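You operate a simulated robot arm through the tools that you are given. There is no shell and no other tool. Be economical: measure what you need, move in short steps, check, and stop when the job is done.

The job below is to be done with a simulated two-armed robot. You get a single attempt, and the scene is never put back.

Task
Pack the packing card's motor and blue radio module; latch the orange case.
Fine: the motors with the blue ring; each thing goes in its printed nest.

Only the result counts: the job must be done as asked and must still hold three seconds after the hand-in. Knocking over, shifting, dropping, spilling or breaking anything else fails it.

Robot
Two 7-joint arms with two-finger parallel grippers on one trunk, on a base that drives. Base frame: it is fixed to the floor where the robot stands at the start and does not move with it; the origin is under the middle of the robot, x ahead of it, y to its left, z up. Units: m, rad, N and s.
The left shoulder is at the start at [0.05, 0.177, 1.179], the right one opposite. With the tool pointing down near the work surface each hand reaches from about 0.1 to 0.68 m from the robot's upright axis, wherever it stands, measured 20 degrees to its own side. Places, roughly: latch one of the orange case [0.4, 0.5, 0.8]; latch two of the orange case [0.4, 0.3, 0.8]; lid of the orange case [0.8, 0.4, 1]; module nest of the orange case [0.6, 0.4, 0.8]; motor nest of the orange case [0.6, 0.5, 0.8]. Payload 3.43 kg a hand.
The tool frame of a hand sits at the grasp point between the pads (the TCP): z along the fingers, y along the line on which they close. The tips reach 0.034 m beyond it. The gripper opens to 0.128 m. The fingers are 0.024 m wide and 0.012 m thick; the gripper's body (0.048 by 0.13 m) begins 0.096 m behind the TCP.
Orientation is that of the tool frame in the base frame, as a unit quaternion [x, y, z, w]. With the fingers straight down and closing along the base's y, the tool's x points along the base's -x, its y along +y and its z along -z.

Tools
- The arms move only by the tool nudge_tool. It takes "left_targets", "right_targets" or both (then of equal length, played together; a hand with none holds still); each is a list of rows, each a list of 7 numbers: the shift along the tool's x, y, z in m, then the turn, a rotation vector about the tool's x, y, z in rad, then the opening in per cent of the stroke, from 0 (shut) to 100 (fully open). In form: [[dx, dy, dz, ax, ay, az, grip], ...]. A call has 1 to 20 rows; each row is the pose to reach, as a shift and turn from the pose commanded when the call began, along the tool's axes at that moment. A row lasts 0.2 s, in which the tool goes at most 0.05 m and 0.15 rad; a call with a longer step from one row to the next is refused whole, and so is a gripper value outside its range. Where a pose cannot be reached the arm comes as near as it can. A force on the tool above 40 N (or 10 N above the force at the start of the call, whichever is more), or a blocked arm, ends the call early, and 0.2 s more pass. Each finger travels about 0.108 m/s and halts on what it meets, pressing with about 31 N; the grip force reading is that of the motor and also rises with nothing between the fingers. The clock runs only during rows and for 0.2 s after the last one: add rows that repeat a pose to give the fingers time. It gives the time, the measured TCP pose, the force on the tool (base axes), the opening and the grip force at its end, in the units of the frame above (readings bear some noise), with the torque about the TCP (base axes, N m) and any sound that the robot's microphone picked up, and new pictures: "views" is both (left out), scene, wrist or none (wrist: the cameras of the hands that moved).
- Cameras (640 x 400 px; columns grow to the right, rows downward): "scene" is now at [0.1489, 0.0398, 1.3411]; the picture's right is [0.46, -0.89, 0.00], its down [-0.52, -0.27, -0.81] and it looks along [0.72, 0.38, -0.58] (base axes); focal length 214 px, centre (320, 200). "left" rides on the left gripper at [0.076, 0.011, -0.16] in its tool frame; the picture's right is [-0.15, 0.99, 0.00], its down [-0.88, -0.13, -0.46] and it looks along [-0.45, -0.07, 0.89] (tool axes); focal length 234 px, centre (320, 200). "right" rides on the right gripper at [0.076, -0.011, -0.16] in its tool frame; the picture's right is [0.15, 0.99, 0.00], its down [-0.88, 0.13, -0.46] and it looks along [-0.45, 0.07, 0.89] (tool axes); focal length 234 px, centre (320, 200). There is no depth. A picture from a camera that has moved, and an enlarged one, comes with that camera's place and axes in the base frame and with its lens.
- lift_body(by): slides the trunk up (or, below 0, down) by that many m; the arms and the scene camera ride with it, the base frame stays. It gives what a move gives, with no picture.
- drive_base(legs): drives the robot by 1 to 6 legs, each [ahead, turn to the left] in m and rad, along the robot's own axes; the way and the turn of a leg run together, so that a leg with both is an arc; at most 1.5 m and 3.142 rad a leg. The arms and the cameras ride along, it lands a little off, and it stops where it bumps. It gives what a move gives, and a new picture of the scene camera.
- turn_head(pan, tilt): turns the head with the scene camera to pan (to the left, within 1.396 rad either way) and tilt (down, from -0.506 to 1.204), counted from straight ahead of the robot. It gives what a move gives, and a new picture of the scene camera.
- enlarge(camera, box): a new picture of the part [left, top, right, bottom] of that camera's present view, enlarged. The clock stands still meanwhile.
- job_done(): hands the job in; it is judged then, once.

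Go step by step. Nothing tells you exact positions but the pictures and the camera data: compare them with the known pose of the tool, close in by small moves and look again before you grip or let go. The budget is 120 turns and 260 pictures, counting those below and the enlarged ones. Unless the task says otherwise, let go and move clear before handing in, and close with one line.

The tools are called after "Call:" as name(argument=value, ...) on one line, values as JSON. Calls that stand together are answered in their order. nudge_tool: Moves the arms, as the interface text tells. Its arguments: {"type":"object","properties":{"left_targets":{"type":"array","items":{"type":"array","items":{"type":"number"}}},"right_targets":{"type":"array","items":{"type":"array","items":{"type":"number"}}},"views":{"type":"string","enum":["both","scene","wrist","none"]}},"required":[]} The other tools are called the same way: lift_body (by) slides the trunk up or down; drive_base (legs) drives the base; turn_head (pan, tilt) turns the head that bears the scene camera; enlarge (camera, box) takes an enlarged picture of a part of a camera's view; job_done () hands the job in.

At the start:

```text
t: 0.0
left_tcp_pos: [0.3395, 0.4645, 1.2221]
left_tool_rot: [-0.001, 1.0, 0.0, 0.0]
left_wrist_force: [-0.8, -0.9, 0.1]
left_wrist_torque: [0.03, -0.02, -0.02]
left_opening: 0.1278
left_grip_force: 0.0
right_tcp_pos: [0.3731, 0.0064, 1.2447]
right_tool_rot: [0.0, 1.0, 0.0, 0.0]
right_wrist_force: [-0.1, -0.4, -1.3]
right_wrist_torque: [-0.01, -0.05, 0.06]
right_opening: 0.1277
right_grip_force: 0.0
trunk travel left (down, up): [-0.35, 0.051]
robot x, y, heading: [0.0016, 0.0017, 0.001]
head pan, tilt: [0.482, 0.625]
```

scene: 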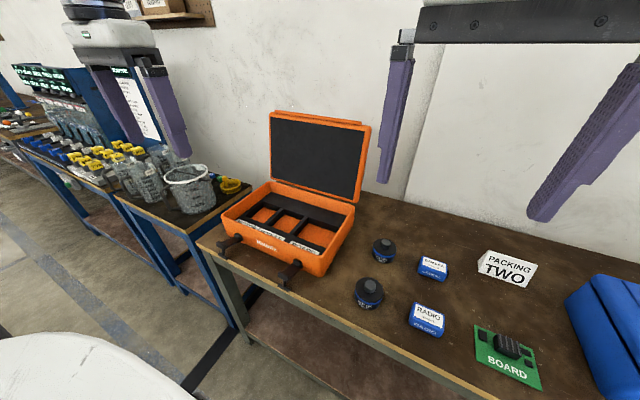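
right: 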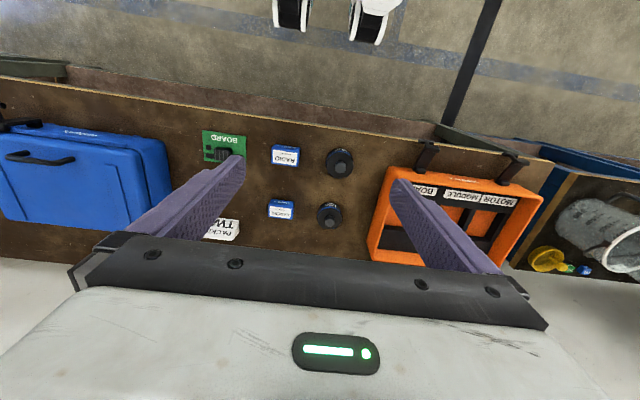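
left: 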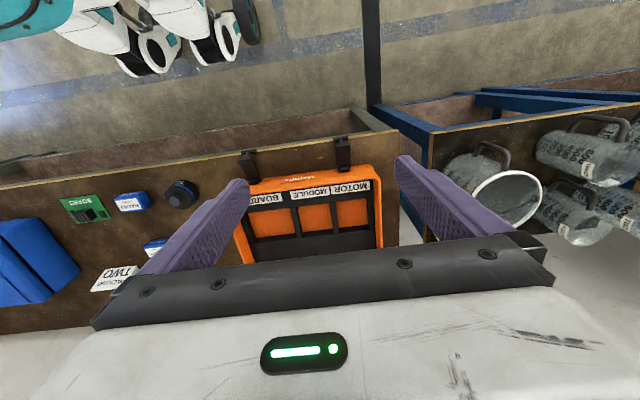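

I see an open orange case with nests, two motors, two modules, a board and a card. I will enlarge to read the labels.

Call:
enlarge(camera="scene", box=[340, 220, 560, 360])

Call:
enlarge(camera="scene", box=[200, 180, 370, 300])

Call:
enlarge(camera="right", box=[180, 110, 400, 250])

```text
2.86 times, centred on (450, 290) of scene
camera zoom: at [0.1489, 0.0398, 1.3411], right [0.46, -0.89, 0.0], down [-0.52, -0.27, -0.81], along [0.72, 0.38, -0.58], focal length 613 px, centre (-51, -57)
```

zoom: 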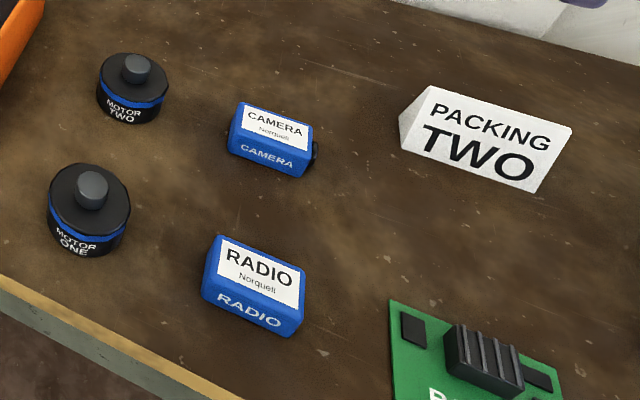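

```text
3.33 times, centred on (285, 240) of scene
camera zoom: at [0.1489, 0.0398, 1.3411], right [0.46, -0.89, 0.0], down [-0.52, -0.27, -0.81], along [0.72, 0.38, -0.58], focal length 715 px, centre (437, 67)
```

zoom: 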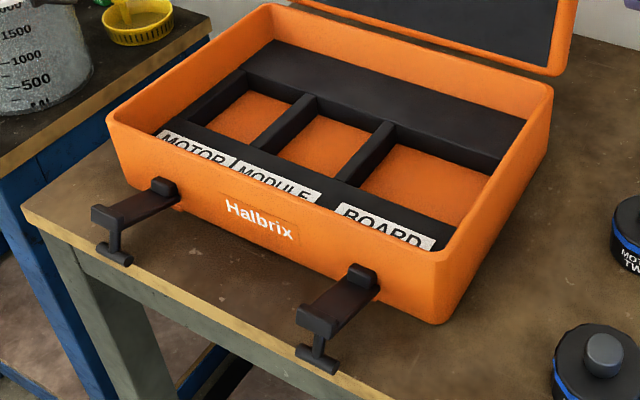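

```text
2.86 times, centred on (290, 180) of right
camera zoom: at [0.2971, -0.0055, 1.4053], right [-0.15, 0.99, 0.0], down [0.88, 0.13, 0.46], along [0.45, 0.07, -0.89], focal length 669 px, centre (406, 257)
```

zoom: 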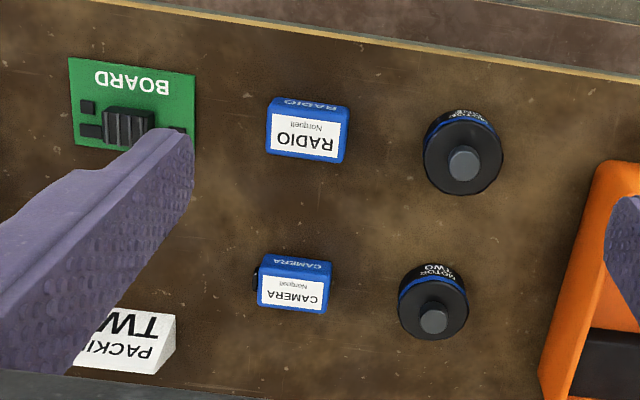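

Packing card: TWO, so I need MOTOR TWO (about (0.64, 0.073), knob top z≈0.855) and the RADIO box (about (0.494, -0.07), top z≈0.814). I will bring the right hand above the radio first.

Call:
nudge_tool(right_targets=[[-0.017, -0.011, 0.035, 0, 0, 0, 100], [-0.034, -0.022, 0.07, 0, 0, 0, 100], [-0.051, -0.033, 0.105, 0, 0, 0, 100], [-0.068, -0.044, 0.14, 0, 0, 0, 100], [-0.085, -0.055, 0.175, 0, 0, 0, 100], [-0.102, -0.066, 0.21, 0, 0, 0, 100], [-0.121, -0.076, 0.245, 0, 0, 0, 100], [-0.121, -0.076, 0.28, 0, 0, 0, 100]])

```text
t: 1.8
left_tcp_pos: [0.3395, 0.465, 1.2219]
left_tool_rot: [-0.001, 1.0, 0.0, 0.0]
left_wrist_force: [0.2, -0.4, -0.8]
left_wrist_torque: [-0.01, -0.02, 0.02]
left_opening: 0.1279
left_grip_force: 0.1
right_tcp_pos: [0.4953, -0.0712, 0.9673]
right_tool_rot: [0.0, 1.0, 0.0, 0.0]
right_wrist_force: [-0.1, 0.1, 0.0]
right_wrist_torque: [0.0, -0.01, 0.01]
right_opening: 0.1279
right_grip_force: 0.1
trunk travel left (down, up): [-0.35, 0.051]
robot x, y, heading: [0.0012, -0.0005, 0.0]
head pan, tilt: [0.482, 0.625]
camera scene: at [0.1489, 0.0396, 1.3412], right [0.46, -0.89, 0.0], down [-0.52, -0.27, -0.81], along [0.72, 0.38, -0.58], focal length 214 px, centre (320, 200)
camera right: at [0.4199, -0.082, 1.1257], right [-0.15, 0.99, 0.0], down [0.88, 0.13, 0.46], along [0.45, 0.07, -0.89], focal length 234 px, centre (320, 200)
```

scene: 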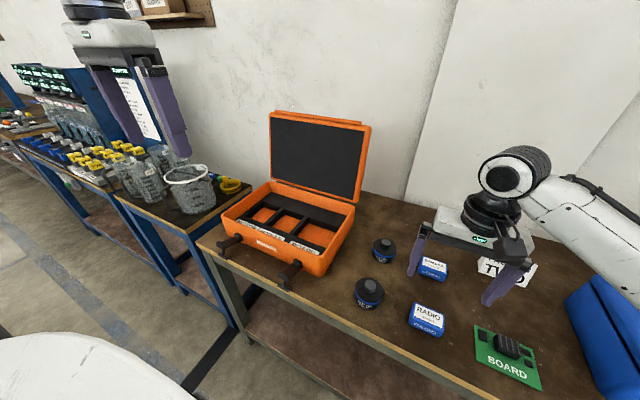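
right: 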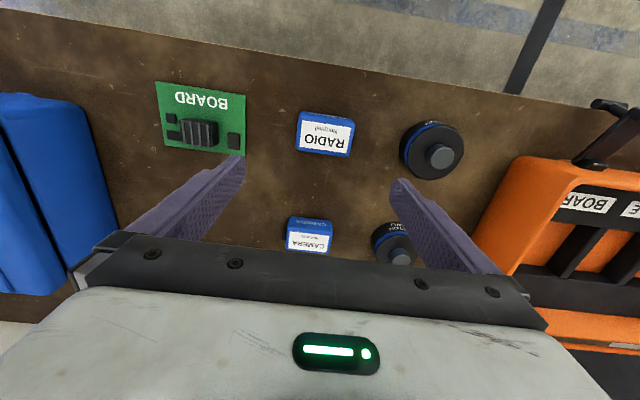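

Call:
enlarge(camera="right", box=[250, 90, 410, 190])

Call:
enlarge(camera="scene", box=[350, 240, 510, 340])

```text
4.00 times, centred on (330, 140) of right
camera zoom: at [0.4199, -0.082, 1.1257], right [-0.15, 0.99, 0.0], down [0.88, 0.13, 0.46], along [0.45, 0.07, -0.89], focal length 937 px, centre (280, 440)
```

zoom: 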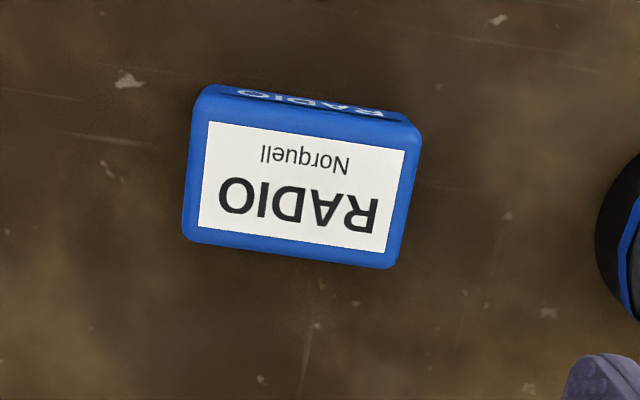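

```text
4.00 times, centred on (430, 290) of scene
camera zoom: at [0.1489, 0.0396, 1.3412], right [0.46, -0.89, 0.0], down [-0.52, -0.27, -0.81], along [0.72, 0.38, -0.58], focal length 858 px, centre (-120, -160)
```

zoom: 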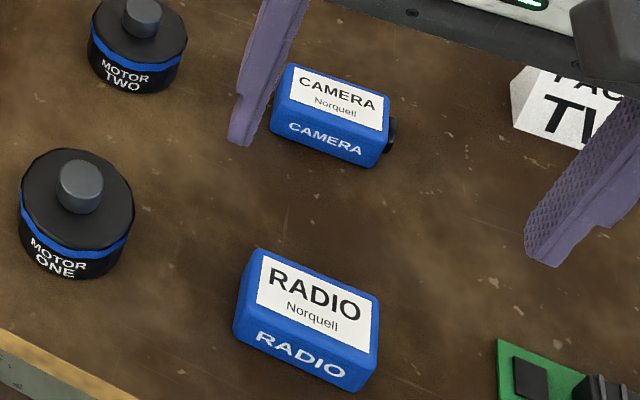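

The radio is aligned with the base axes. Before choosing the grasp direction I check the nest shapes with the left camera.

Call:
enlarge(camera="left", box=[230, 140, 390, 240])

Call:
turn_head(pan=0.63, tilt=0.7)

```text
4.00 times, centred on (310, 190) of left
camera zoom: at [0.2643, 0.4761, 1.3811], right [0.15, 0.99, 0.0], down [0.88, -0.13, 0.46], along [0.45, -0.07, -0.89], focal length 937 px, centre (360, 240)
```

zoom: 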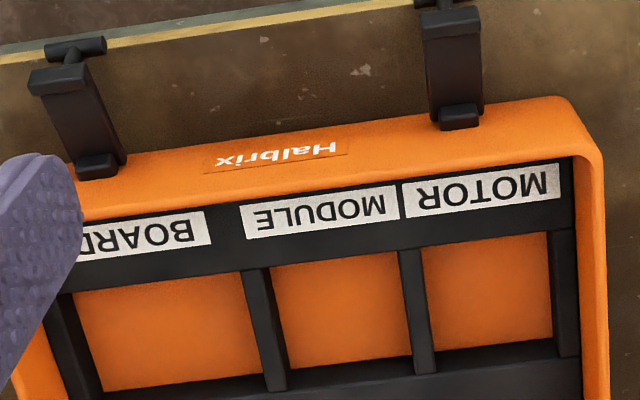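

```text
t: 2.5
left_tcp_pos: [0.3399, 0.4656, 1.2218]
left_tool_rot: [-0.001, 1.0, 0.0, 0.0]
left_wrist_force: [0.0, -0.2, 0.4]
left_wrist_torque: [-0.01, 0.03, 0.01]
left_opening: 0.1278
left_grip_force: 0.1
right_tcp_pos: [0.4952, -0.0694, 0.9664]
right_tool_rot: [0.0, 1.0, 0.0, 0.0]
right_wrist_force: [0.0, 0.4, -0.7]
right_wrist_torque: [0.0, -0.01, 0.02]
right_opening: 0.1281
right_grip_force: 0.1
trunk travel left (down, up): [-0.35, 0.051]
robot x, y, heading: [-0.0008, -0.002, 0.003]
head pan, tilt: [0.63, 0.7]
camera scene: at [0.1399, 0.0491, 1.3346], right [0.59, -0.81, 0.0], down [-0.52, -0.38, -0.77], along [0.62, 0.45, -0.64], focal length 214 px, centre (320, 200)
```

scene: 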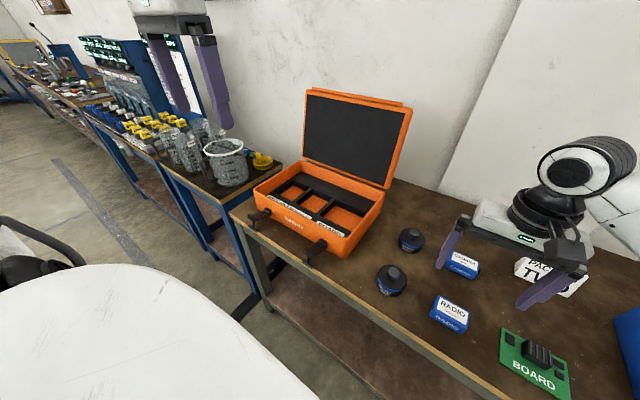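

Nests are slightly larger than the parts and the case seems turned a few degrees. I lower the right hand a little over the radio to refine its place.

Call:
nudge_tool(right_targets=[[0.005, 0.002, 0.03, 0, 0, 0, 100], [0.01, 0.003, 0.06, 0, 0, 0, 100], [0.01, 0.003, 0.06, 0, 0, 0, 100]], views="wrist")

Call:
enlarge(camera="right", box=[200, 60, 440, 210])

Call:
enlarge(camera="scene", box=[400, 210, 560, 350])

```text
t: 3.3
left_tcp_pos: [0.3386, 0.4652, 1.2226]
left_tool_rot: [0.001, 1.0, -0.001, -0.001]
left_wrist_force: [0.5, 0.7, 0.3]
left_wrist_torque: [0.02, 0.01, -0.01]
left_opening: 0.1277
left_grip_force: 0.1
right_tcp_pos: [0.4844, -0.0686, 0.9069]
right_tool_rot: [-0.001, 1.0, 0.0, -0.001]
right_wrist_force: [0.3, -0.7, -0.3]
right_wrist_torque: [0.0, -0.03, 0.03]
right_opening: 0.1281
right_grip_force: 0.1
trunk travel left (down, up): [-0.35, 0.051]
robot x, y, heading: [0.0014, 0.0018, -0.003]
head pan, tilt: [0.63, 0.7]
camera right: at [0.4088, -0.0791, 1.0656], right [-0.15, 0.99, 0.0], down [0.88, 0.13, 0.46], along [0.45, 0.07, -0.89], focal length 234 px, centre (320, 200)
```

right: 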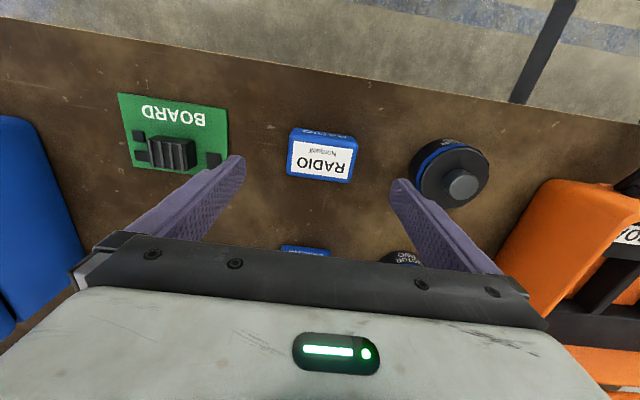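

```text
2.67 times, centred on (320, 135) of right
camera zoom: at [0.4088, -0.0791, 1.0656], right [-0.15, 0.99, 0.0], down [0.88, 0.13, 0.46], along [0.45, 0.07, -0.89], focal length 624 px, centre (320, 373)
```

zoom: 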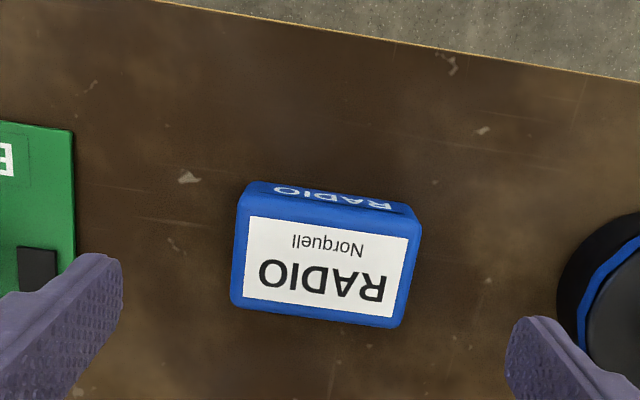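

```text
2.86 times, centred on (480, 280) of scene
camera zoom: at [0.1398, 0.0492, 1.3346], right [0.59, -0.81, 0.0], down [-0.52, -0.38, -0.76], along [0.62, 0.45, -0.64], focal length 613 px, centre (-137, -29)
```

zoom: 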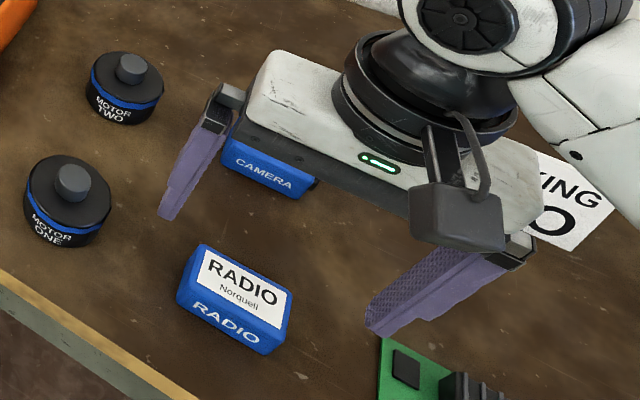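

Radio: centre (0.482, -0.066), top z≈0.834, table ≈0.785. I go down so the tips cover the top 22 mm and close.

Call:
nudge_tool(right_targets=[[0.002, 0.003, 0.03, 0, 0, 0, 100], [0.002, 0.003, 0.061, 0, 0, 0, 100], [0.002, 0.003, 0.061, 0, 0, 0, 75], [0.002, 0.003, 0.061, 0, 0, 0, 60]], views="both")

Call:
enlarge(camera="scene", box=[400, 210, 560, 350])

```text
t: 4.3
left_tcp_pos: [0.3389, 0.464, 1.2213]
left_tool_rot: [0.0, 1.0, 0.0, 0.0]
left_wrist_force: [0.1, 0.6, -0.1]
left_wrist_torque: [-0.01, -0.01, -0.04]
left_opening: 0.1281
left_grip_force: 0.2
right_tcp_pos: [0.4819, -0.0653, 0.8434]
right_tool_rot: [0.0, 1.0, 0.0, 0.0]
right_wrist_force: [0.2, 0.1, 0.0]
right_wrist_torque: [-0.03, 0.02, 0.0]
right_opening: 0.0767
right_grip_force: 0.1
trunk travel left (down, up): [-0.35, 0.051]
robot x, y, heading: [-0.0044, -0.0033, -0.001]
head pan, tilt: [0.63, 0.7]
camera scene: at [0.1399, 0.0491, 1.3346], right [0.59, -0.81, 0.0], down [-0.52, -0.38, -0.76], along [0.62, 0.45, -0.64], focal length 214 px, centre (320, 200)
camera right: at [0.4062, -0.0758, 1.0038], right [-0.15, 0.99, 0.0], down [0.88, 0.13, 0.46], along [0.45, 0.07, -0.89], focal length 234 px, centre (320, 200)
```

scene: 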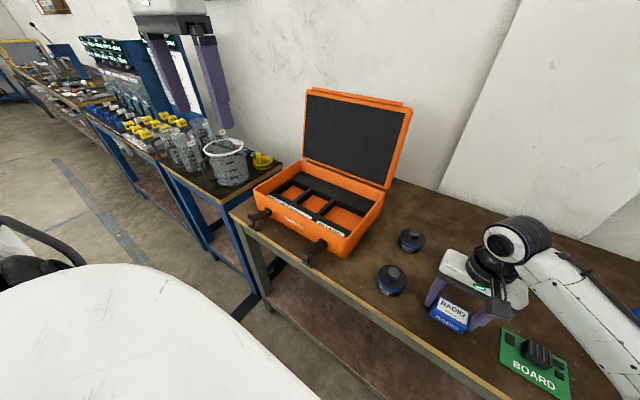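
right: 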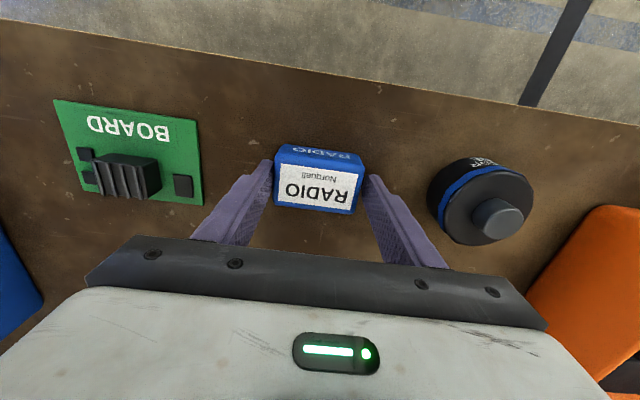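

```text
2.86 times, centred on (480, 280) of scene
camera zoom: at [0.1399, 0.0491, 1.3346], right [0.59, -0.81, 0.0], down [-0.52, -0.38, -0.76], along [0.62, 0.45, -0.64], focal length 613 px, centre (-137, -29)
```

zoom: 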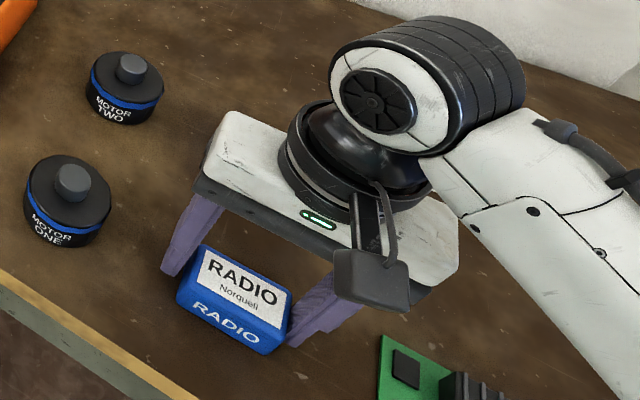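

Fingers straddle the radio properly; I close, check, and lift.

Call:
nudge_tool(right_targets=[[0, 0, 0, 0, 0, 0, 45], [0, 0, 0, 0, 0, 0, 40], [0, 0, 0, 0, 0, 0, 40], [0, 0, -0.03, 0, 0, 0, 40], [0, 0, -0.07, 0, 0, 0, 40], [0, 0, -0.11, 0, 0, 0, 40], [0.02, -0.02, -0.15, 0, 0, 0, 40], [0.04, -0.06, -0.17, 0, 0, 0, 40], [0.06, -0.1, -0.19, 0, 0, 0, 40], [0.07, -0.13, -0.21, 0, 0, 0, 40]], views="both")

```text
t: 6.5
left_tcp_pos: [0.3382, 0.4655, 1.221]
left_tool_rot: [0.0, 1.0, 0.001, 0.0]
left_wrist_force: [-0.2, 0.3, 0.1]
left_wrist_torque: [-0.01, -0.04, 0.02]
left_opening: 0.1279
left_grip_force: 0.1
right_tcp_pos: [0.4123, -0.1975, 1.0542]
right_tool_rot: [-0.001, 1.0, 0.001, 0.0]
right_wrist_force: [-0.3, -0.3, -0.8]
right_wrist_torque: [0.01, 0.0, -0.02]
right_opening: 0.0693
right_grip_force: 30.8
trunk travel left (down, up): [-0.35, 0.051]
robot x, y, heading: [-0.0016, -0.0021, 0.001]
head pan, tilt: [0.63, 0.7]
camera scene: at [0.1396, 0.0487, 1.3346], right [0.59, -0.81, 0.0], down [-0.52, -0.38, -0.77], along [0.62, 0.45, -0.64], focal length 214 px, centre (320, 200)
camera right: at [0.3368, -0.2084, 1.2148], right [-0.15, 0.99, 0.0], down [0.88, 0.13, 0.46], along [0.45, 0.07, -0.89], focal length 234 px, centre (320, 200)
```

scene: 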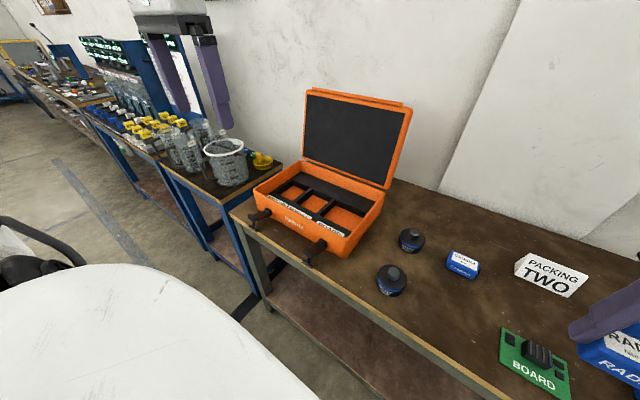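
right: 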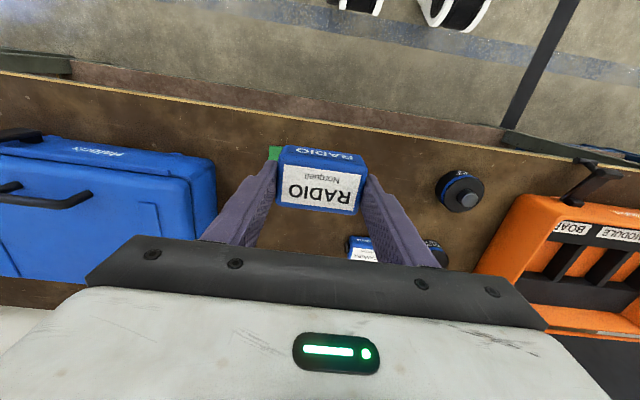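

Radio is held (0.069 wide). Now the left hand moves over Motor TWO.

Call:
nudge_tool(left_targets=[[0, -0.047, 0, 0, 0, 0, 100], [0, -0.094, 0, 0, 0, 0, 100], [0, -0.141, 0, 0, 0, 0, 100], [0, -0.188, 0, 0, 0, 0, 100], [0, -0.235, 0, 0, 0, 0, 100], [0, -0.282, 0, 0, 0, 0, 100], [0, -0.329, 0, 0, 0, 0, 100], [0, -0.376, 0, 0, 0, 0, 100], [-0.035, -0.385, 0.022, 0, 0, 0, 100], [-0.07, -0.385, 0.044, 0, 0, 0, 100], [-0.105, -0.385, 0.066, 0, 0, 0, 100], [-0.14, -0.385, 0.088, 0, 0, 0, 100], [-0.175, -0.385, 0.11, 0, 0, 0, 100], [-0.21, -0.385, 0.132, 0, 0, 0, 100], [-0.245, -0.385, 0.154, 0, 0, 0, 100], [-0.28, -0.385, 0.18, 0, 0, 0, 100], [-0.28, -0.385, 0.21, 0, 0, 0, 100], [-0.28, -0.385, 0.21, 0, 0, 0, 100]])

Call:
enlarge(camera="left", box=[220, 60, 420, 200])

```text
t: 10.3
left_tcp_pos: [0.5143, 0.1843, 1.031]
left_tool_rot: [0.0, 1.0, 0.0, 0.001]
left_wrist_force: [0.3, -0.7, 0.1]
left_wrist_torque: [0.0, -0.01, 0.0]
left_opening: 0.128
left_grip_force: 0.1
left hand out of reach, approached as far as the arm can: row 8, 9, 10, 11, 12, 13, 14, 15, 16, 17, 18
right_tcp_pos: [0.4131, -0.1963, 1.0545]
right_tool_rot: [0.0, 1.0, 0.0, 0.0]
right_wrist_force: [0.1, 0.2, -0.4]
right_wrist_torque: [-0.02, -0.01, 0.0]
right_opening: 0.0691
right_grip_force: 31.0
trunk travel left (down, up): [-0.35, 0.051]
robot x, y, heading: [0.0008, 0.0002, -0.003]
head pan, tilt: [0.63, 0.7]
camera scene: at [0.1401, 0.0492, 1.3346], right [0.59, -0.81, 0.0], down [-0.52, -0.38, -0.76], along [0.62, 0.45, -0.64], focal length 214 px, centre (320, 200)
camera left: at [0.4385, 0.1959, 1.1906], right [0.15, 0.99, 0.0], down [0.88, -0.13, 0.46], along [0.45, -0.07, -0.89], focal length 234 px, centre (320, 200)
```

scene: 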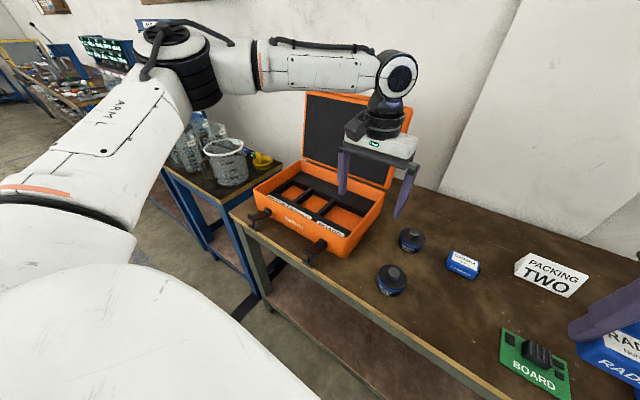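
left: 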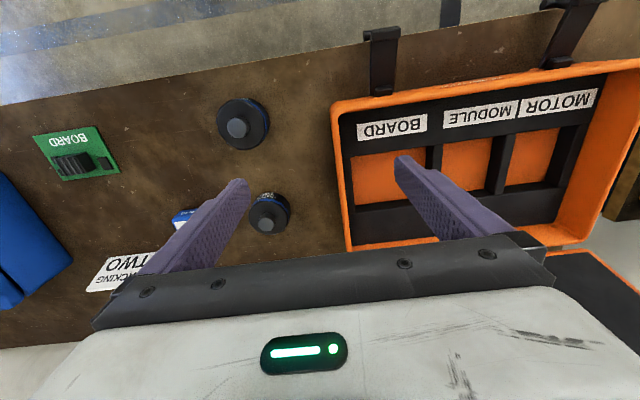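

```text
2.86 times, centred on (320, 130) of left
camera zoom: at [0.4385, 0.1959, 1.1906], right [0.15, 0.99, 0.0], down [0.88, -0.13, 0.46], along [0.45, -0.07, -0.89], focal length 669 px, centre (320, 400)
```

zoom: 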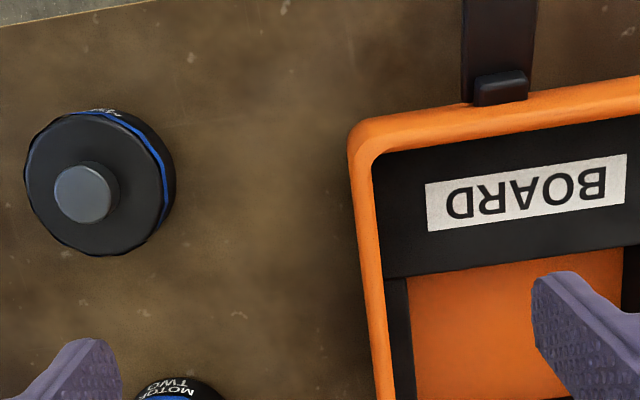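

Left arm cannot get that far across. I turn the base right and go slightly ahead so the motor lies in the left hand's zone.

Call:
drive_base(legs=[[0, -0.28], [0.05, 0]])

```text
t: 12.2
left_tcp_pos: [0.5925, 0.0192, 1.031]
left_tool_rot: [0.142, 0.99, 0.0, 0.0]
left_wrist_force: [0.5, -0.1, -1.0]
left_wrist_torque: [0.0, 0.03, 0.03]
left_opening: 0.128
left_grip_force: 0.1
right_tcp_pos: [0.3898, -0.3192, 1.0537]
right_tool_rot: [0.143, 0.99, 0.0, 0.0]
right_wrist_force: [0.6, -0.6, -1.6]
right_wrist_torque: [0.02, 0.02, -0.01]
right_opening: 0.0694
right_grip_force: 31.1
trunk travel left (down, up): [-0.35, 0.051]
robot x, y, heading: [0.048, -0.013, -0.287]
head pan, tilt: [0.63, 0.7]
camera scene: at [0.197, -0.0059, 1.3344], right [0.34, -0.94, 0.0], down [-0.61, -0.22, -0.76], along [0.72, 0.26, -0.64], focal length 214 px, centre (320, 200)
```

scene: 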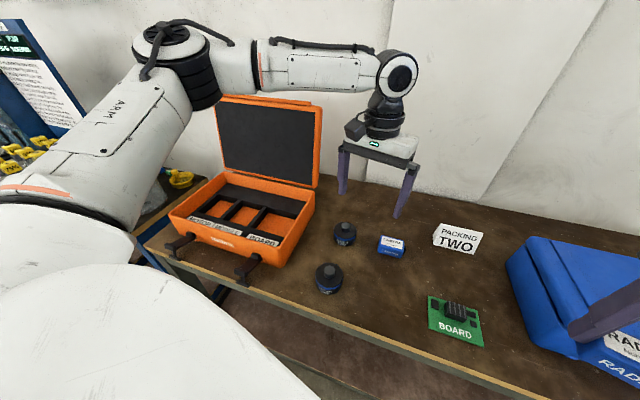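

Now the motor is well in the left hand's zone. I move above it and look.

Call:
nudge_tool(left_targets=[[-0.015, 0.033, 0.01, 0, 0, 0, 100], [-0.03, 0.065, 0.03, 0, 0, 0, 100], [-0.03, 0.065, 0.06, 0, 0, 0, 100], [-0.03, 0.065, 0.08, 0, 0, 0, 100], [-0.03, 0.065, 0.08, 0, 0, 0, 100]], views="both")

Call:
enlarge(camera="left", box=[220, 60, 420, 210])

Call:
enlarge(camera="scene", box=[280, 140, 460, 260])

```text
t: 13.4
left_tcp_pos: [0.6411, 0.0721, 0.9519]
left_tool_rot: [0.14, 0.99, 0.0, 0.002]
left_wrist_force: [-1.0, -0.2, -0.5]
left_wrist_torque: [-0.03, -0.02, -0.03]
left_opening: 0.1279
left_grip_force: 0.2
right_tcp_pos: [0.3892, -0.318, 1.0551]
right_tool_rot: [0.141, 0.99, 0.0, -0.001]
right_wrist_force: [0.5, 0.2, -0.4]
right_wrist_torque: [-0.01, 0.04, -0.03]
right_opening: 0.0694
right_grip_force: 31.1
trunk travel left (down, up): [-0.35, 0.051]
robot x, y, heading: [0.0469, -0.012, -0.286]
head pan, tilt: [0.63, 0.7]
camera scene: at [0.1958, -0.0056, 1.3346], right [0.34, -0.94, 0.0], down [-0.61, -0.22, -0.77], along [0.72, 0.26, -0.64], focal length 214 px, centre (320, 200)
camera left: at [0.5705, 0.1047, 1.1113], right [0.42, 0.91, 0.0], down [0.81, -0.37, 0.46], along [0.42, -0.19, -0.89], focal length 234 px, centre (320, 200)
```

scene: 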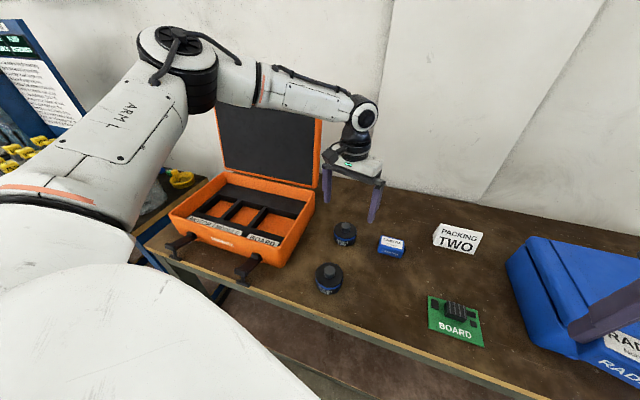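
left: 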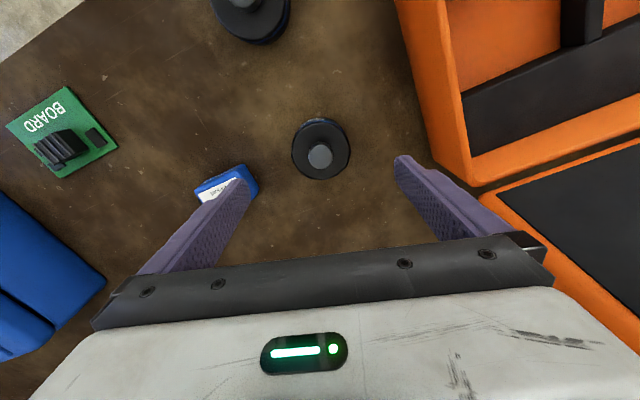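

```text
2.67 times, centred on (320, 135) of left
camera zoom: at [0.5705, 0.1047, 1.1113], right [0.42, 0.91, 0.0], down [0.81, -0.37, 0.46], along [0.42, -0.19, -0.89], focal length 624 px, centre (320, 373)
```

zoom: 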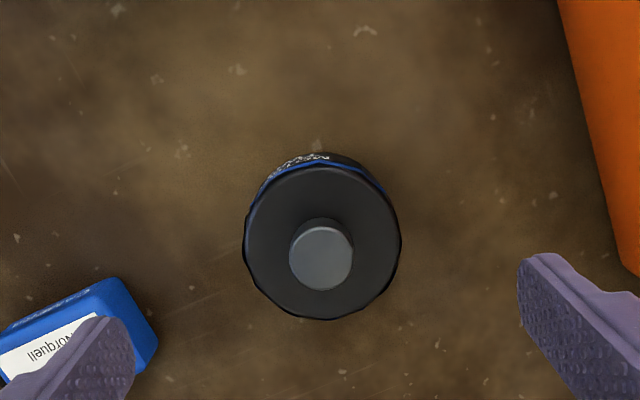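

```text
3.33 times, centred on (370, 200) of scene
camera zoom: at [0.1958, -0.0056, 1.3346], right [0.34, -0.94, 0.0], down [-0.61, -0.22, -0.77], along [0.72, 0.26, -0.64], focal length 715 px, centre (153, 200)
```

zoom: 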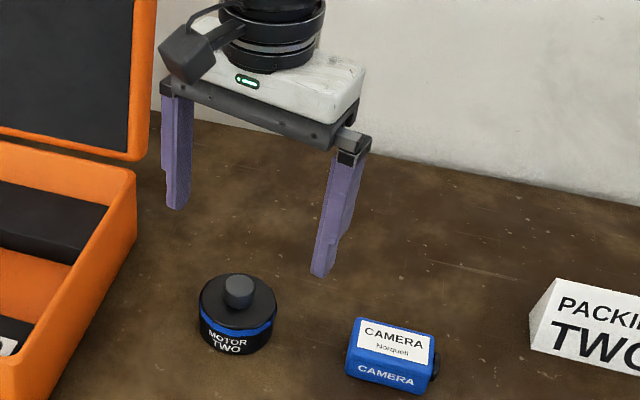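

Motor TWO is at (0.643, 0.073), directly under the hand; body top z≈0.84. I descend so the tips cover the top 20 mm and half-close.

Call:
nudge_tool(left_targets=[[-0.001, 0.001, 0.04, 0, 0, 0, 100], [-0.001, 0.001, 0.08, 0, 0, 0, 100], [-0.001, 0.001, 0.098, 0, 0, 0, 90], [-0.001, 0.001, 0.098, 0, 0, 0, 70], [-0.001, 0.001, 0.098, 0, 0, 0, 66]], views="both")

Call:
enlarge(camera="left", box=[220, 100, 420, 225])

Call:
enlarge(camera="scene", box=[280, 140, 460, 260])

```text
t: 14.6
left_tcp_pos: [0.6208, 0.0982, 0.8775]
left_tool_rot: [0.142, 0.99, -0.001, 0.001]
left_wrist_force: [0.5, 0.0, -0.1]
left_wrist_torque: [-0.02, 0.0, 0.02]
left_opening: 0.0846
left_grip_force: 0.0
left hand out of reach, approached as far as the arm can: row 1, 2, 3, 4, 5
right_tcp_pos: [0.3881, -0.318, 1.0549]
right_tool_rot: [0.142, 0.99, 0.0, 0.0]
right_wrist_force: [-0.3, -0.4, -0.6]
right_wrist_torque: [-0.02, -0.03, -0.01]
right_opening: 0.0692
right_grip_force: 31.1
trunk travel left (down, up): [-0.35, 0.051]
robot x, y, heading: [0.0476, -0.0144, -0.282]
head pan, tilt: [0.63, 0.7]
camera scene: at [0.1959, -0.0056, 1.3346], right [0.34, -0.94, 0.0], down [-0.61, -0.22, -0.76], along [0.72, 0.26, -0.64], focal length 214 px, centre (320, 200)
camera left: at [0.5509, 0.129, 1.0367], right [0.42, 0.91, 0.0], down [0.81, -0.37, 0.46], along [0.42, -0.19, -0.89], focal length 234 px, centre (320, 200)
```

scene: 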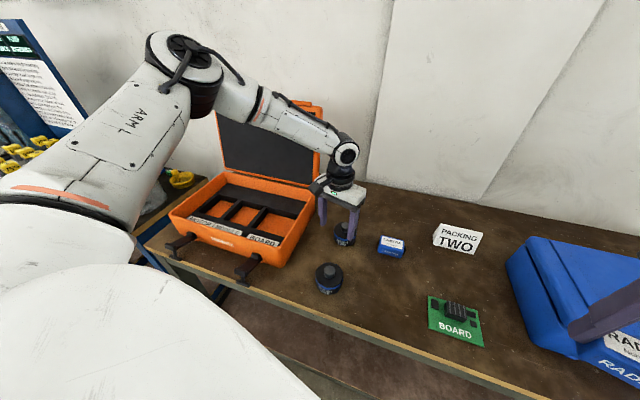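
left: 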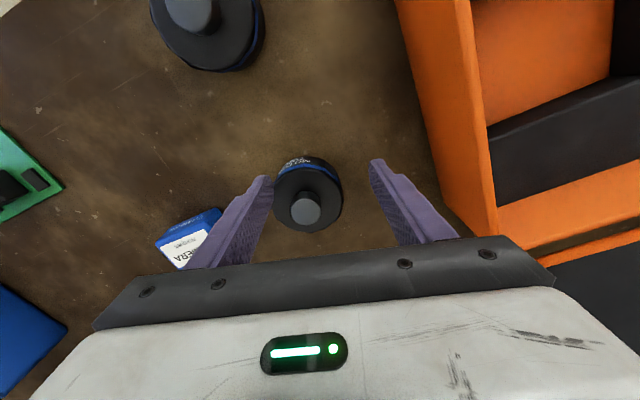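

```text
3.20 times, centred on (320, 162) of left
camera zoom: at [0.5509, 0.129, 1.0367], right [0.42, 0.91, 0.0], down [0.81, -0.37, 0.46], along [0.42, -0.19, -0.89], focal length 749 px, centre (320, 320)
```

zoom: 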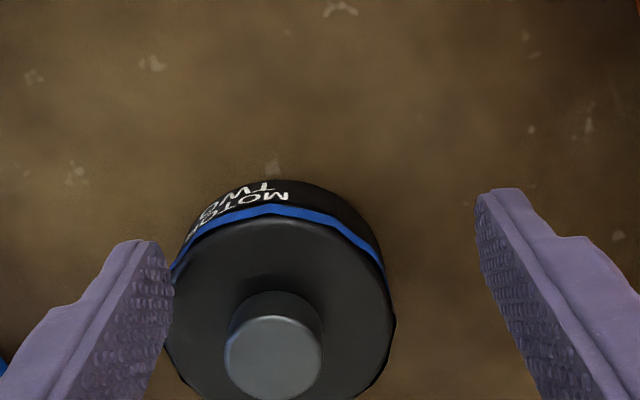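

```text
3.33 times, centred on (370, 200) of scene
camera zoom: at [0.1959, -0.0056, 1.3346], right [0.34, -0.94, 0.0], down [-0.61, -0.22, -0.76], along [0.72, 0.26, -0.64], focal length 715 px, centre (153, 200)
```

zoom: 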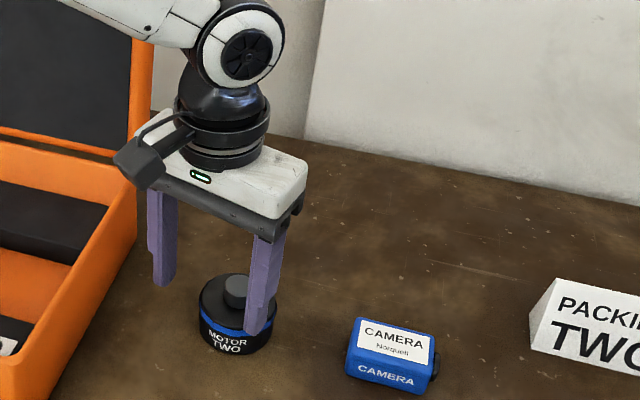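

The arm reached its limit short of the motor. I raise back, then bring the base nearer.

Call:
nudge_tool(left_targets=[[0, 0, -0.04, 0, 0, 0, 80], [0, 0, -0.08, 0, 0, 0, 100], [0, 0, -0.11, 0, 0, 0, 100], [0, 0, -0.11, 0, 0, 0, 100]], views="none")

Call:
turn_head(pan=0.3, tilt=1.1)

```text
t: 15.6
left_tcp_pos: [0.6188, 0.0968, 0.9857]
left_tool_rot: [0.141, 0.99, -0.001, 0.0]
left_wrist_force: [0.4, 0.7, -0.3]
left_wrist_torque: [0.0, 0.03, -0.01]
left_opening: 0.128
left_grip_force: 0.1
right_tcp_pos: [0.3895, -0.3177, 1.0547]
right_tool_rot: [0.141, 0.99, 0.0, 0.0]
right_wrist_force: [0.2, -0.4, -0.6]
right_wrist_torque: [-0.01, -0.01, 0.01]
right_opening: 0.069
right_grip_force: 31.1
trunk travel left (down, up): [-0.35, 0.051]
robot x, y, heading: [0.0458, -0.0131, -0.28]
head pan, tilt: [0.63, 0.7]
```

```text
t: 16.4
left_tcp_pos: [0.6209, 0.0962, 0.9856]
left_tool_rot: [0.141, 0.99, -0.001, 0.0]
left_wrist_force: [0.3, -0.1, 0.1]
left_wrist_torque: [-0.01, 0.02, 0.0]
left_opening: 0.128
left_grip_force: 0.1
right_tcp_pos: [0.3891, -0.3188, 1.0551]
right_tool_rot: [0.141, 0.99, 0.0, 0.0]
right_wrist_force: [-0.3, -0.2, -1.3]
right_wrist_torque: [-0.02, 0.01, 0.01]
right_opening: 0.0693
right_grip_force: 31.6
trunk travel left (down, up): [-0.35, 0.051]
robot x, y, heading: [0.0481, -0.0117, -0.28]
head pan, tilt: [0.3, 1.1]
camera scene: at [0.1791, -0.0333, 1.3046], right [0.02, -1.0, 0.0], down [-0.89, -0.02, -0.45], along [0.45, 0.01, -0.89], focal length 214 px, centre (320, 200)
```

scene: 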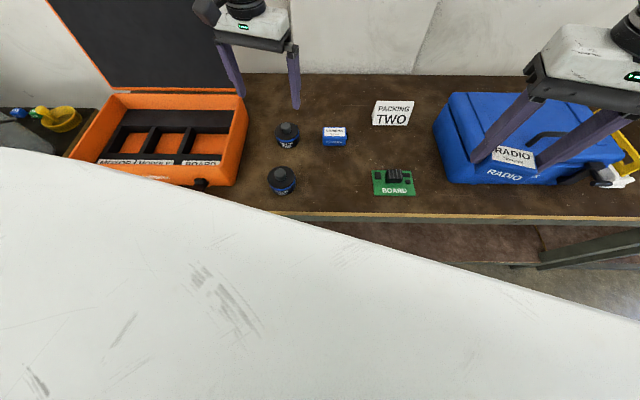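

Lowering the trunk will extend low reach. I raise both hands first, then lower the trunk 0.12.

Call:
nudge_tool(left_targets=[[0, 0, -0.03, 0, 0, 0, 100], [0, 0, -0.06, 0, 0, 0, 100], [0, 0, -0.06, 0, 0, 0, 100]], right_targets=[[0, 0, -0.04, 0, 0, 0, 40], [0, 0, -0.08, 0, 0, 0, 40], [0, 0, -0.1, 0, 0, 0, 40]], views="none")

Call:
lift_body(by=-0.12)

```text
t: 17.2
left_tcp_pos: [0.6184, 0.0968, 1.0461]
left_tool_rot: [0.141, 0.99, -0.001, 0.001]
left_wrist_force: [0.8, 0.2, 0.4]
left_wrist_torque: [-0.01, 0.02, -0.02]
left_opening: 0.1279
left_grip_force: 0.1
right_tcp_pos: [0.3882, -0.3176, 1.1544]
right_tool_rot: [0.14, 0.99, 0.0, 0.0]
right_wrist_force: [-0.7, 0.2, -1.4]
right_wrist_torque: [0.02, 0.02, 0.0]
right_opening: 0.0691
right_grip_force: 30.8
trunk travel left (down, up): [-0.35, 0.051]
robot x, y, heading: [0.0457, -0.0152, -0.283]
head pan, tilt: [0.3, 1.1]
```

```text
t: 18.7
left_tcp_pos: [0.6176, 0.0972, 0.9265]
left_tool_rot: [0.143, 0.99, 0.0, 0.001]
left_wrist_force: [-0.6, 0.8, 0.0]
left_wrist_torque: [-0.01, 0.04, -0.03]
left_opening: 0.1281
left_grip_force: 0.1
right_tcp_pos: [0.3891, -0.3181, 1.0344]
right_tool_rot: [0.141, 0.99, 0.0, 0.0]
right_wrist_force: [0.5, -0.4, -0.6]
right_wrist_torque: [0.01, -0.04, 0.0]
right_opening: 0.0693
right_grip_force: 31.1
trunk travel left (down, up): [-0.23, 0.171]
robot x, y, heading: [0.0453, -0.0143, -0.285]
head pan, tilt: [0.3, 1.1]
```

Call:
nudge_tool(left_targets=[[-0.016, -0.008, 0, 0, 0, 0, 100], [-0.031, -0.016, 0, 0, 0, 0, 100], [-0.031, -0.016, 0.018, 0, 0, 0, 100], [-0.031, -0.016, 0.018, 0, 0, 0, 100]], views="wrist")

```text
t: 19.7
left_tcp_pos: [0.6439, 0.0727, 0.908]
left_tool_rot: [0.142, 0.99, 0.0, 0.002]
left_wrist_force: [0.5, -0.5, 1.0]
left_wrist_torque: [-0.02, 0.02, 0.01]
left_opening: 0.1277
left_grip_force: 0.0
right_tcp_pos: [0.3893, -0.3173, 1.0334]
right_tool_rot: [0.141, 0.99, 0.0, 0.0]
right_wrist_force: [-0.5, 0.8, -1.1]
right_wrist_torque: [0.04, -0.01, 0.01]
right_opening: 0.0692
right_grip_force: 30.9
trunk travel left (down, up): [-0.23, 0.171]
robot x, y, heading: [0.0482, -0.0153, -0.285]
head pan, tilt: [0.3, 1.1]
camera left: at [0.5751, 0.1054, 1.0675], right [0.42, 0.91, 0.0], down [0.81, -0.37, 0.46], along [0.42, -0.19, -0.89], focal length 234 px, centre (320, 200)
```

left: 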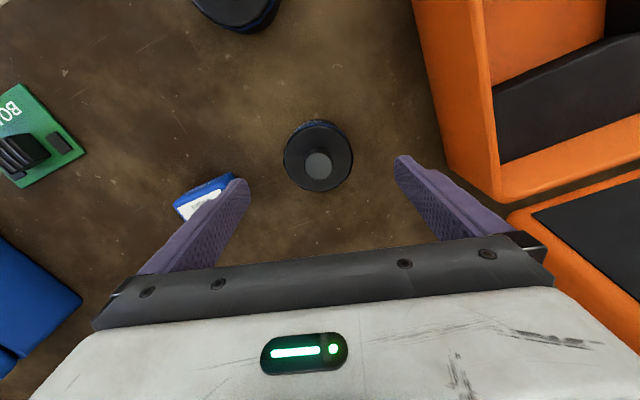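

Centred. I narrow to 82 % and descend, expecting to stay within reach now.

Call:
nudge_tool(left_targets=[[0, 0, 0.0, 0, 0, 0, 82], [0, 0, 0.03, 0, 0, 0, 82], [0, 0, 0.053, 0, 0, 0, 82], [0, 0, 0.053, 0, 0, 0, 82]], views="wrist")

Call:
enlarge(camera="left", box=[220, 100, 420, 225])

Call:
enlarge(camera="scene", box=[200, 60, 400, 200])

```text
t: 20.7
left_tcp_pos: [0.6447, 0.073, 0.8542]
left_tool_rot: [0.142, 0.99, 0.0, 0.001]
left_wrist_force: [0.5, 0.8, 0.0]
left_wrist_torque: [0.01, 0.0, 0.0]
left_opening: 0.1049
left_grip_force: 0.0
right_tcp_pos: [0.3885, -0.3185, 1.0342]
right_tool_rot: [0.142, 0.99, 0.0, 0.001]
right_wrist_force: [-0.7, 0.2, -0.9]
right_wrist_torque: [0.02, -0.02, -0.02]
right_opening: 0.0693
right_grip_force: 31.1
trunk travel left (down, up): [-0.23, 0.171]
robot x, y, heading: [0.0459, -0.0154, -0.289]
head pan, tilt: [0.3, 1.1]
camera left: at [0.5753, 0.1056, 1.0143], right [0.42, 0.91, 0.0], down [0.81, -0.37, 0.46], along [0.42, -0.19, -0.89], focal length 234 px, centre (320, 200)
```

left: 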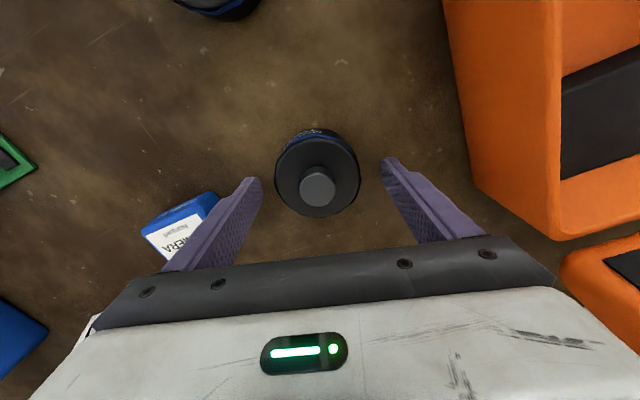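

```text
3.20 times, centred on (320, 162) of left
camera zoom: at [0.5753, 0.1056, 1.0143], right [0.42, 0.91, 0.0], down [0.81, -0.37, 0.46], along [0.42, -0.19, -0.89], focal length 749 px, centre (320, 320)
```

zoom: 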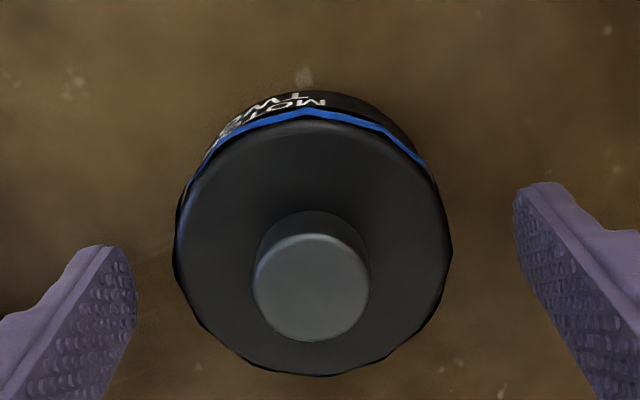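

```text
2.86 times, centred on (300, 130) of scene
camera zoom: at [0.1791, -0.0334, 1.1846], right [0.02, -1.0, 0.0], down [-0.89, -0.01, -0.45], along [0.45, 0.01, -0.89], focal length 613 px, centre (377, 400)
```

zoom: 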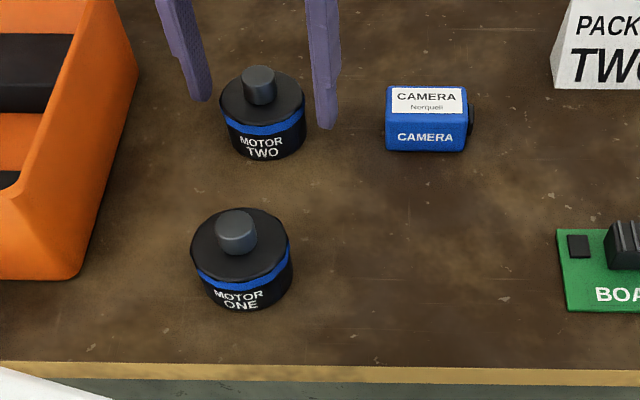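

Slightly off in the tool's x; I shift 4 mm, close and lift.

Call:
nudge_tool(left_targets=[[0.004, 0, 0, 0, 0, 0, 75], [0.004, 0, 0, 0, 0, 0, 55], [0.004, 0, 0, 0, 0, 0, 45], [0.004, 0, 0, 0, 0, 0, 45], [0.004, 0, 0, 0, 0, 0, 45], [0.004, 0, -0.03, 0, 0, 0, 45], [0.004, 0, -0.06, 0, 0, 0, 45]], views="both")

```text
t: 22.3
left_tcp_pos: [0.6414, 0.0742, 0.9152]
left_tool_rot: [0.141, 0.99, -0.001, 0.0]
left_wrist_force: [0.4, -0.5, -5.3]
left_wrist_torque: [0.02, -0.04, -0.01]
left_opening: 0.0688
left_grip_force: 31.5
right_tcp_pos: [0.3884, -0.3185, 1.0337]
right_tool_rot: [0.141, 0.99, -0.001, 0.001]
right_wrist_force: [0.9, 0.3, -0.5]
right_wrist_torque: [0.01, -0.04, 0.03]
right_opening: 0.0691
right_grip_force: 31.1
trunk travel left (down, up): [-0.23, 0.171]
robot x, y, heading: [0.0452, -0.0139, -0.283]
head pan, tilt: [0.3, 1.1]
camera scene: at [0.1794, -0.0333, 1.1845], right [0.02, -1.0, 0.0], down [-0.89, -0.01, -0.45], along [0.45, 0.01, -0.89], focal length 214 px, centre (320, 200)
camera left: at [0.572, 0.106, 1.0755], right [0.42, 0.91, 0.0], down [0.81, -0.37, 0.46], along [0.41, -0.19, -0.89], focal length 234 px, centre (320, 200)
```

scene: 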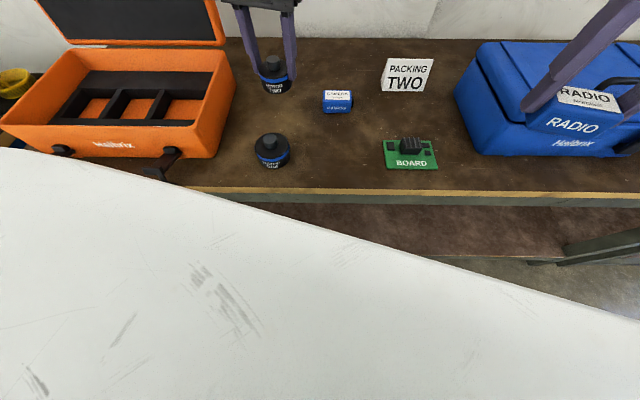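
left: 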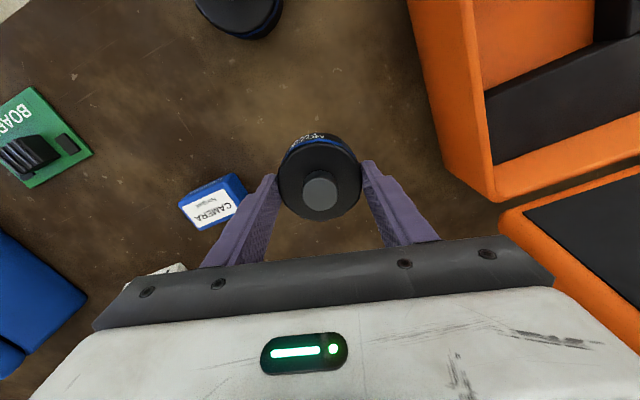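

Motor TWO is held. I raise and retract it before driving to the case.

Call:
nudge_tool(left_targets=[[0, 0, -0.04, 0, 0, 0, 45], [0, 0, -0.08, 0, 0, 0, 45], [0.03, 0, -0.11, 0, 0, 0, 45], [0.06, 0, -0.14, 0, 0, 0, 45], [0.09, 0, -0.17, 0, 0, 0, 45], [0.13, 0, -0.18, 0, 0, 0, 45], [0.17, 0, -0.18, 0, 0, 0, 45], [0.2, 0, -0.18, 0, 0, 0, 45]], right_targets=[[0, 0, -0.02, 0, 0, 0, 40], [0, 0, -0.04, 0, 0, 0, 40], [0, 0, -0.06, 0, 0, 0, 40], [0, 0, -0.06, 0, 0, 0, 40], [0, 0, -0.06, 0, 0, 0, 40], [0, 0, -0.06, 0, 0, 0, 40], [0, 0, -0.06, 0, 0, 0, 40], [0, 0, -0.06, 0, 0, 0, 40]], views="none")

Call:
turn_head(pan=0.6, tilt=0.7)

```text
t: 24.1
left_tcp_pos: [0.4457, 0.1321, 1.0963]
left_tool_rot: [0.141, 0.99, -0.001, 0.0]
left_wrist_force: [-0.2, 0.3, -6.3]
left_wrist_torque: [-0.01, 0.02, 0.0]
left_opening: 0.069
left_grip_force: 30.8
right_tcp_pos: [0.3886, -0.3181, 1.0934]
right_tool_rot: [0.142, 0.99, 0.0, -0.001]
right_wrist_force: [-0.9, 0.2, -1.4]
right_wrist_torque: [-0.01, -0.02, 0.01]
right_opening: 0.0692
right_grip_force: 31.0
trunk travel left (down, up): [-0.23, 0.171]
robot x, y, heading: [0.0454, -0.0143, -0.284]
head pan, tilt: [0.3, 1.1]
```

```text
t: 25.0
left_tcp_pos: [0.4487, 0.131, 1.0958]
left_tool_rot: [0.141, 0.99, -0.001, 0.001]
left_wrist_force: [0.0, 0.3, -5.1]
left_wrist_torque: [0.02, 0.0, -0.02]
left_opening: 0.0692
left_grip_force: 30.5
right_tcp_pos: [0.3896, -0.3181, 1.0933]
right_tool_rot: [0.142, 0.99, 0.0, 0.0]
right_wrist_force: [0.2, 0.1, -0.5]
right_wrist_torque: [0.01, 0.0, -0.01]
right_opening: 0.069
right_grip_force: 31.1
trunk travel left (down, up): [-0.23, 0.171]
robot x, y, heading: [0.0471, -0.0131, -0.279]
head pan, tilt: [0.6, 0.7]
camera scene: at [0.1971, -0.0079, 1.2145], right [0.31, -0.95, 0.0], down [-0.61, -0.2, -0.76], along [0.73, 0.24, -0.65], focal length 214 px, centre (320, 200)
```

scene: 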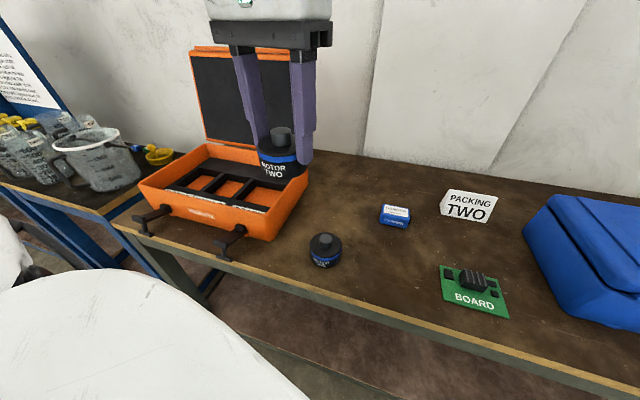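

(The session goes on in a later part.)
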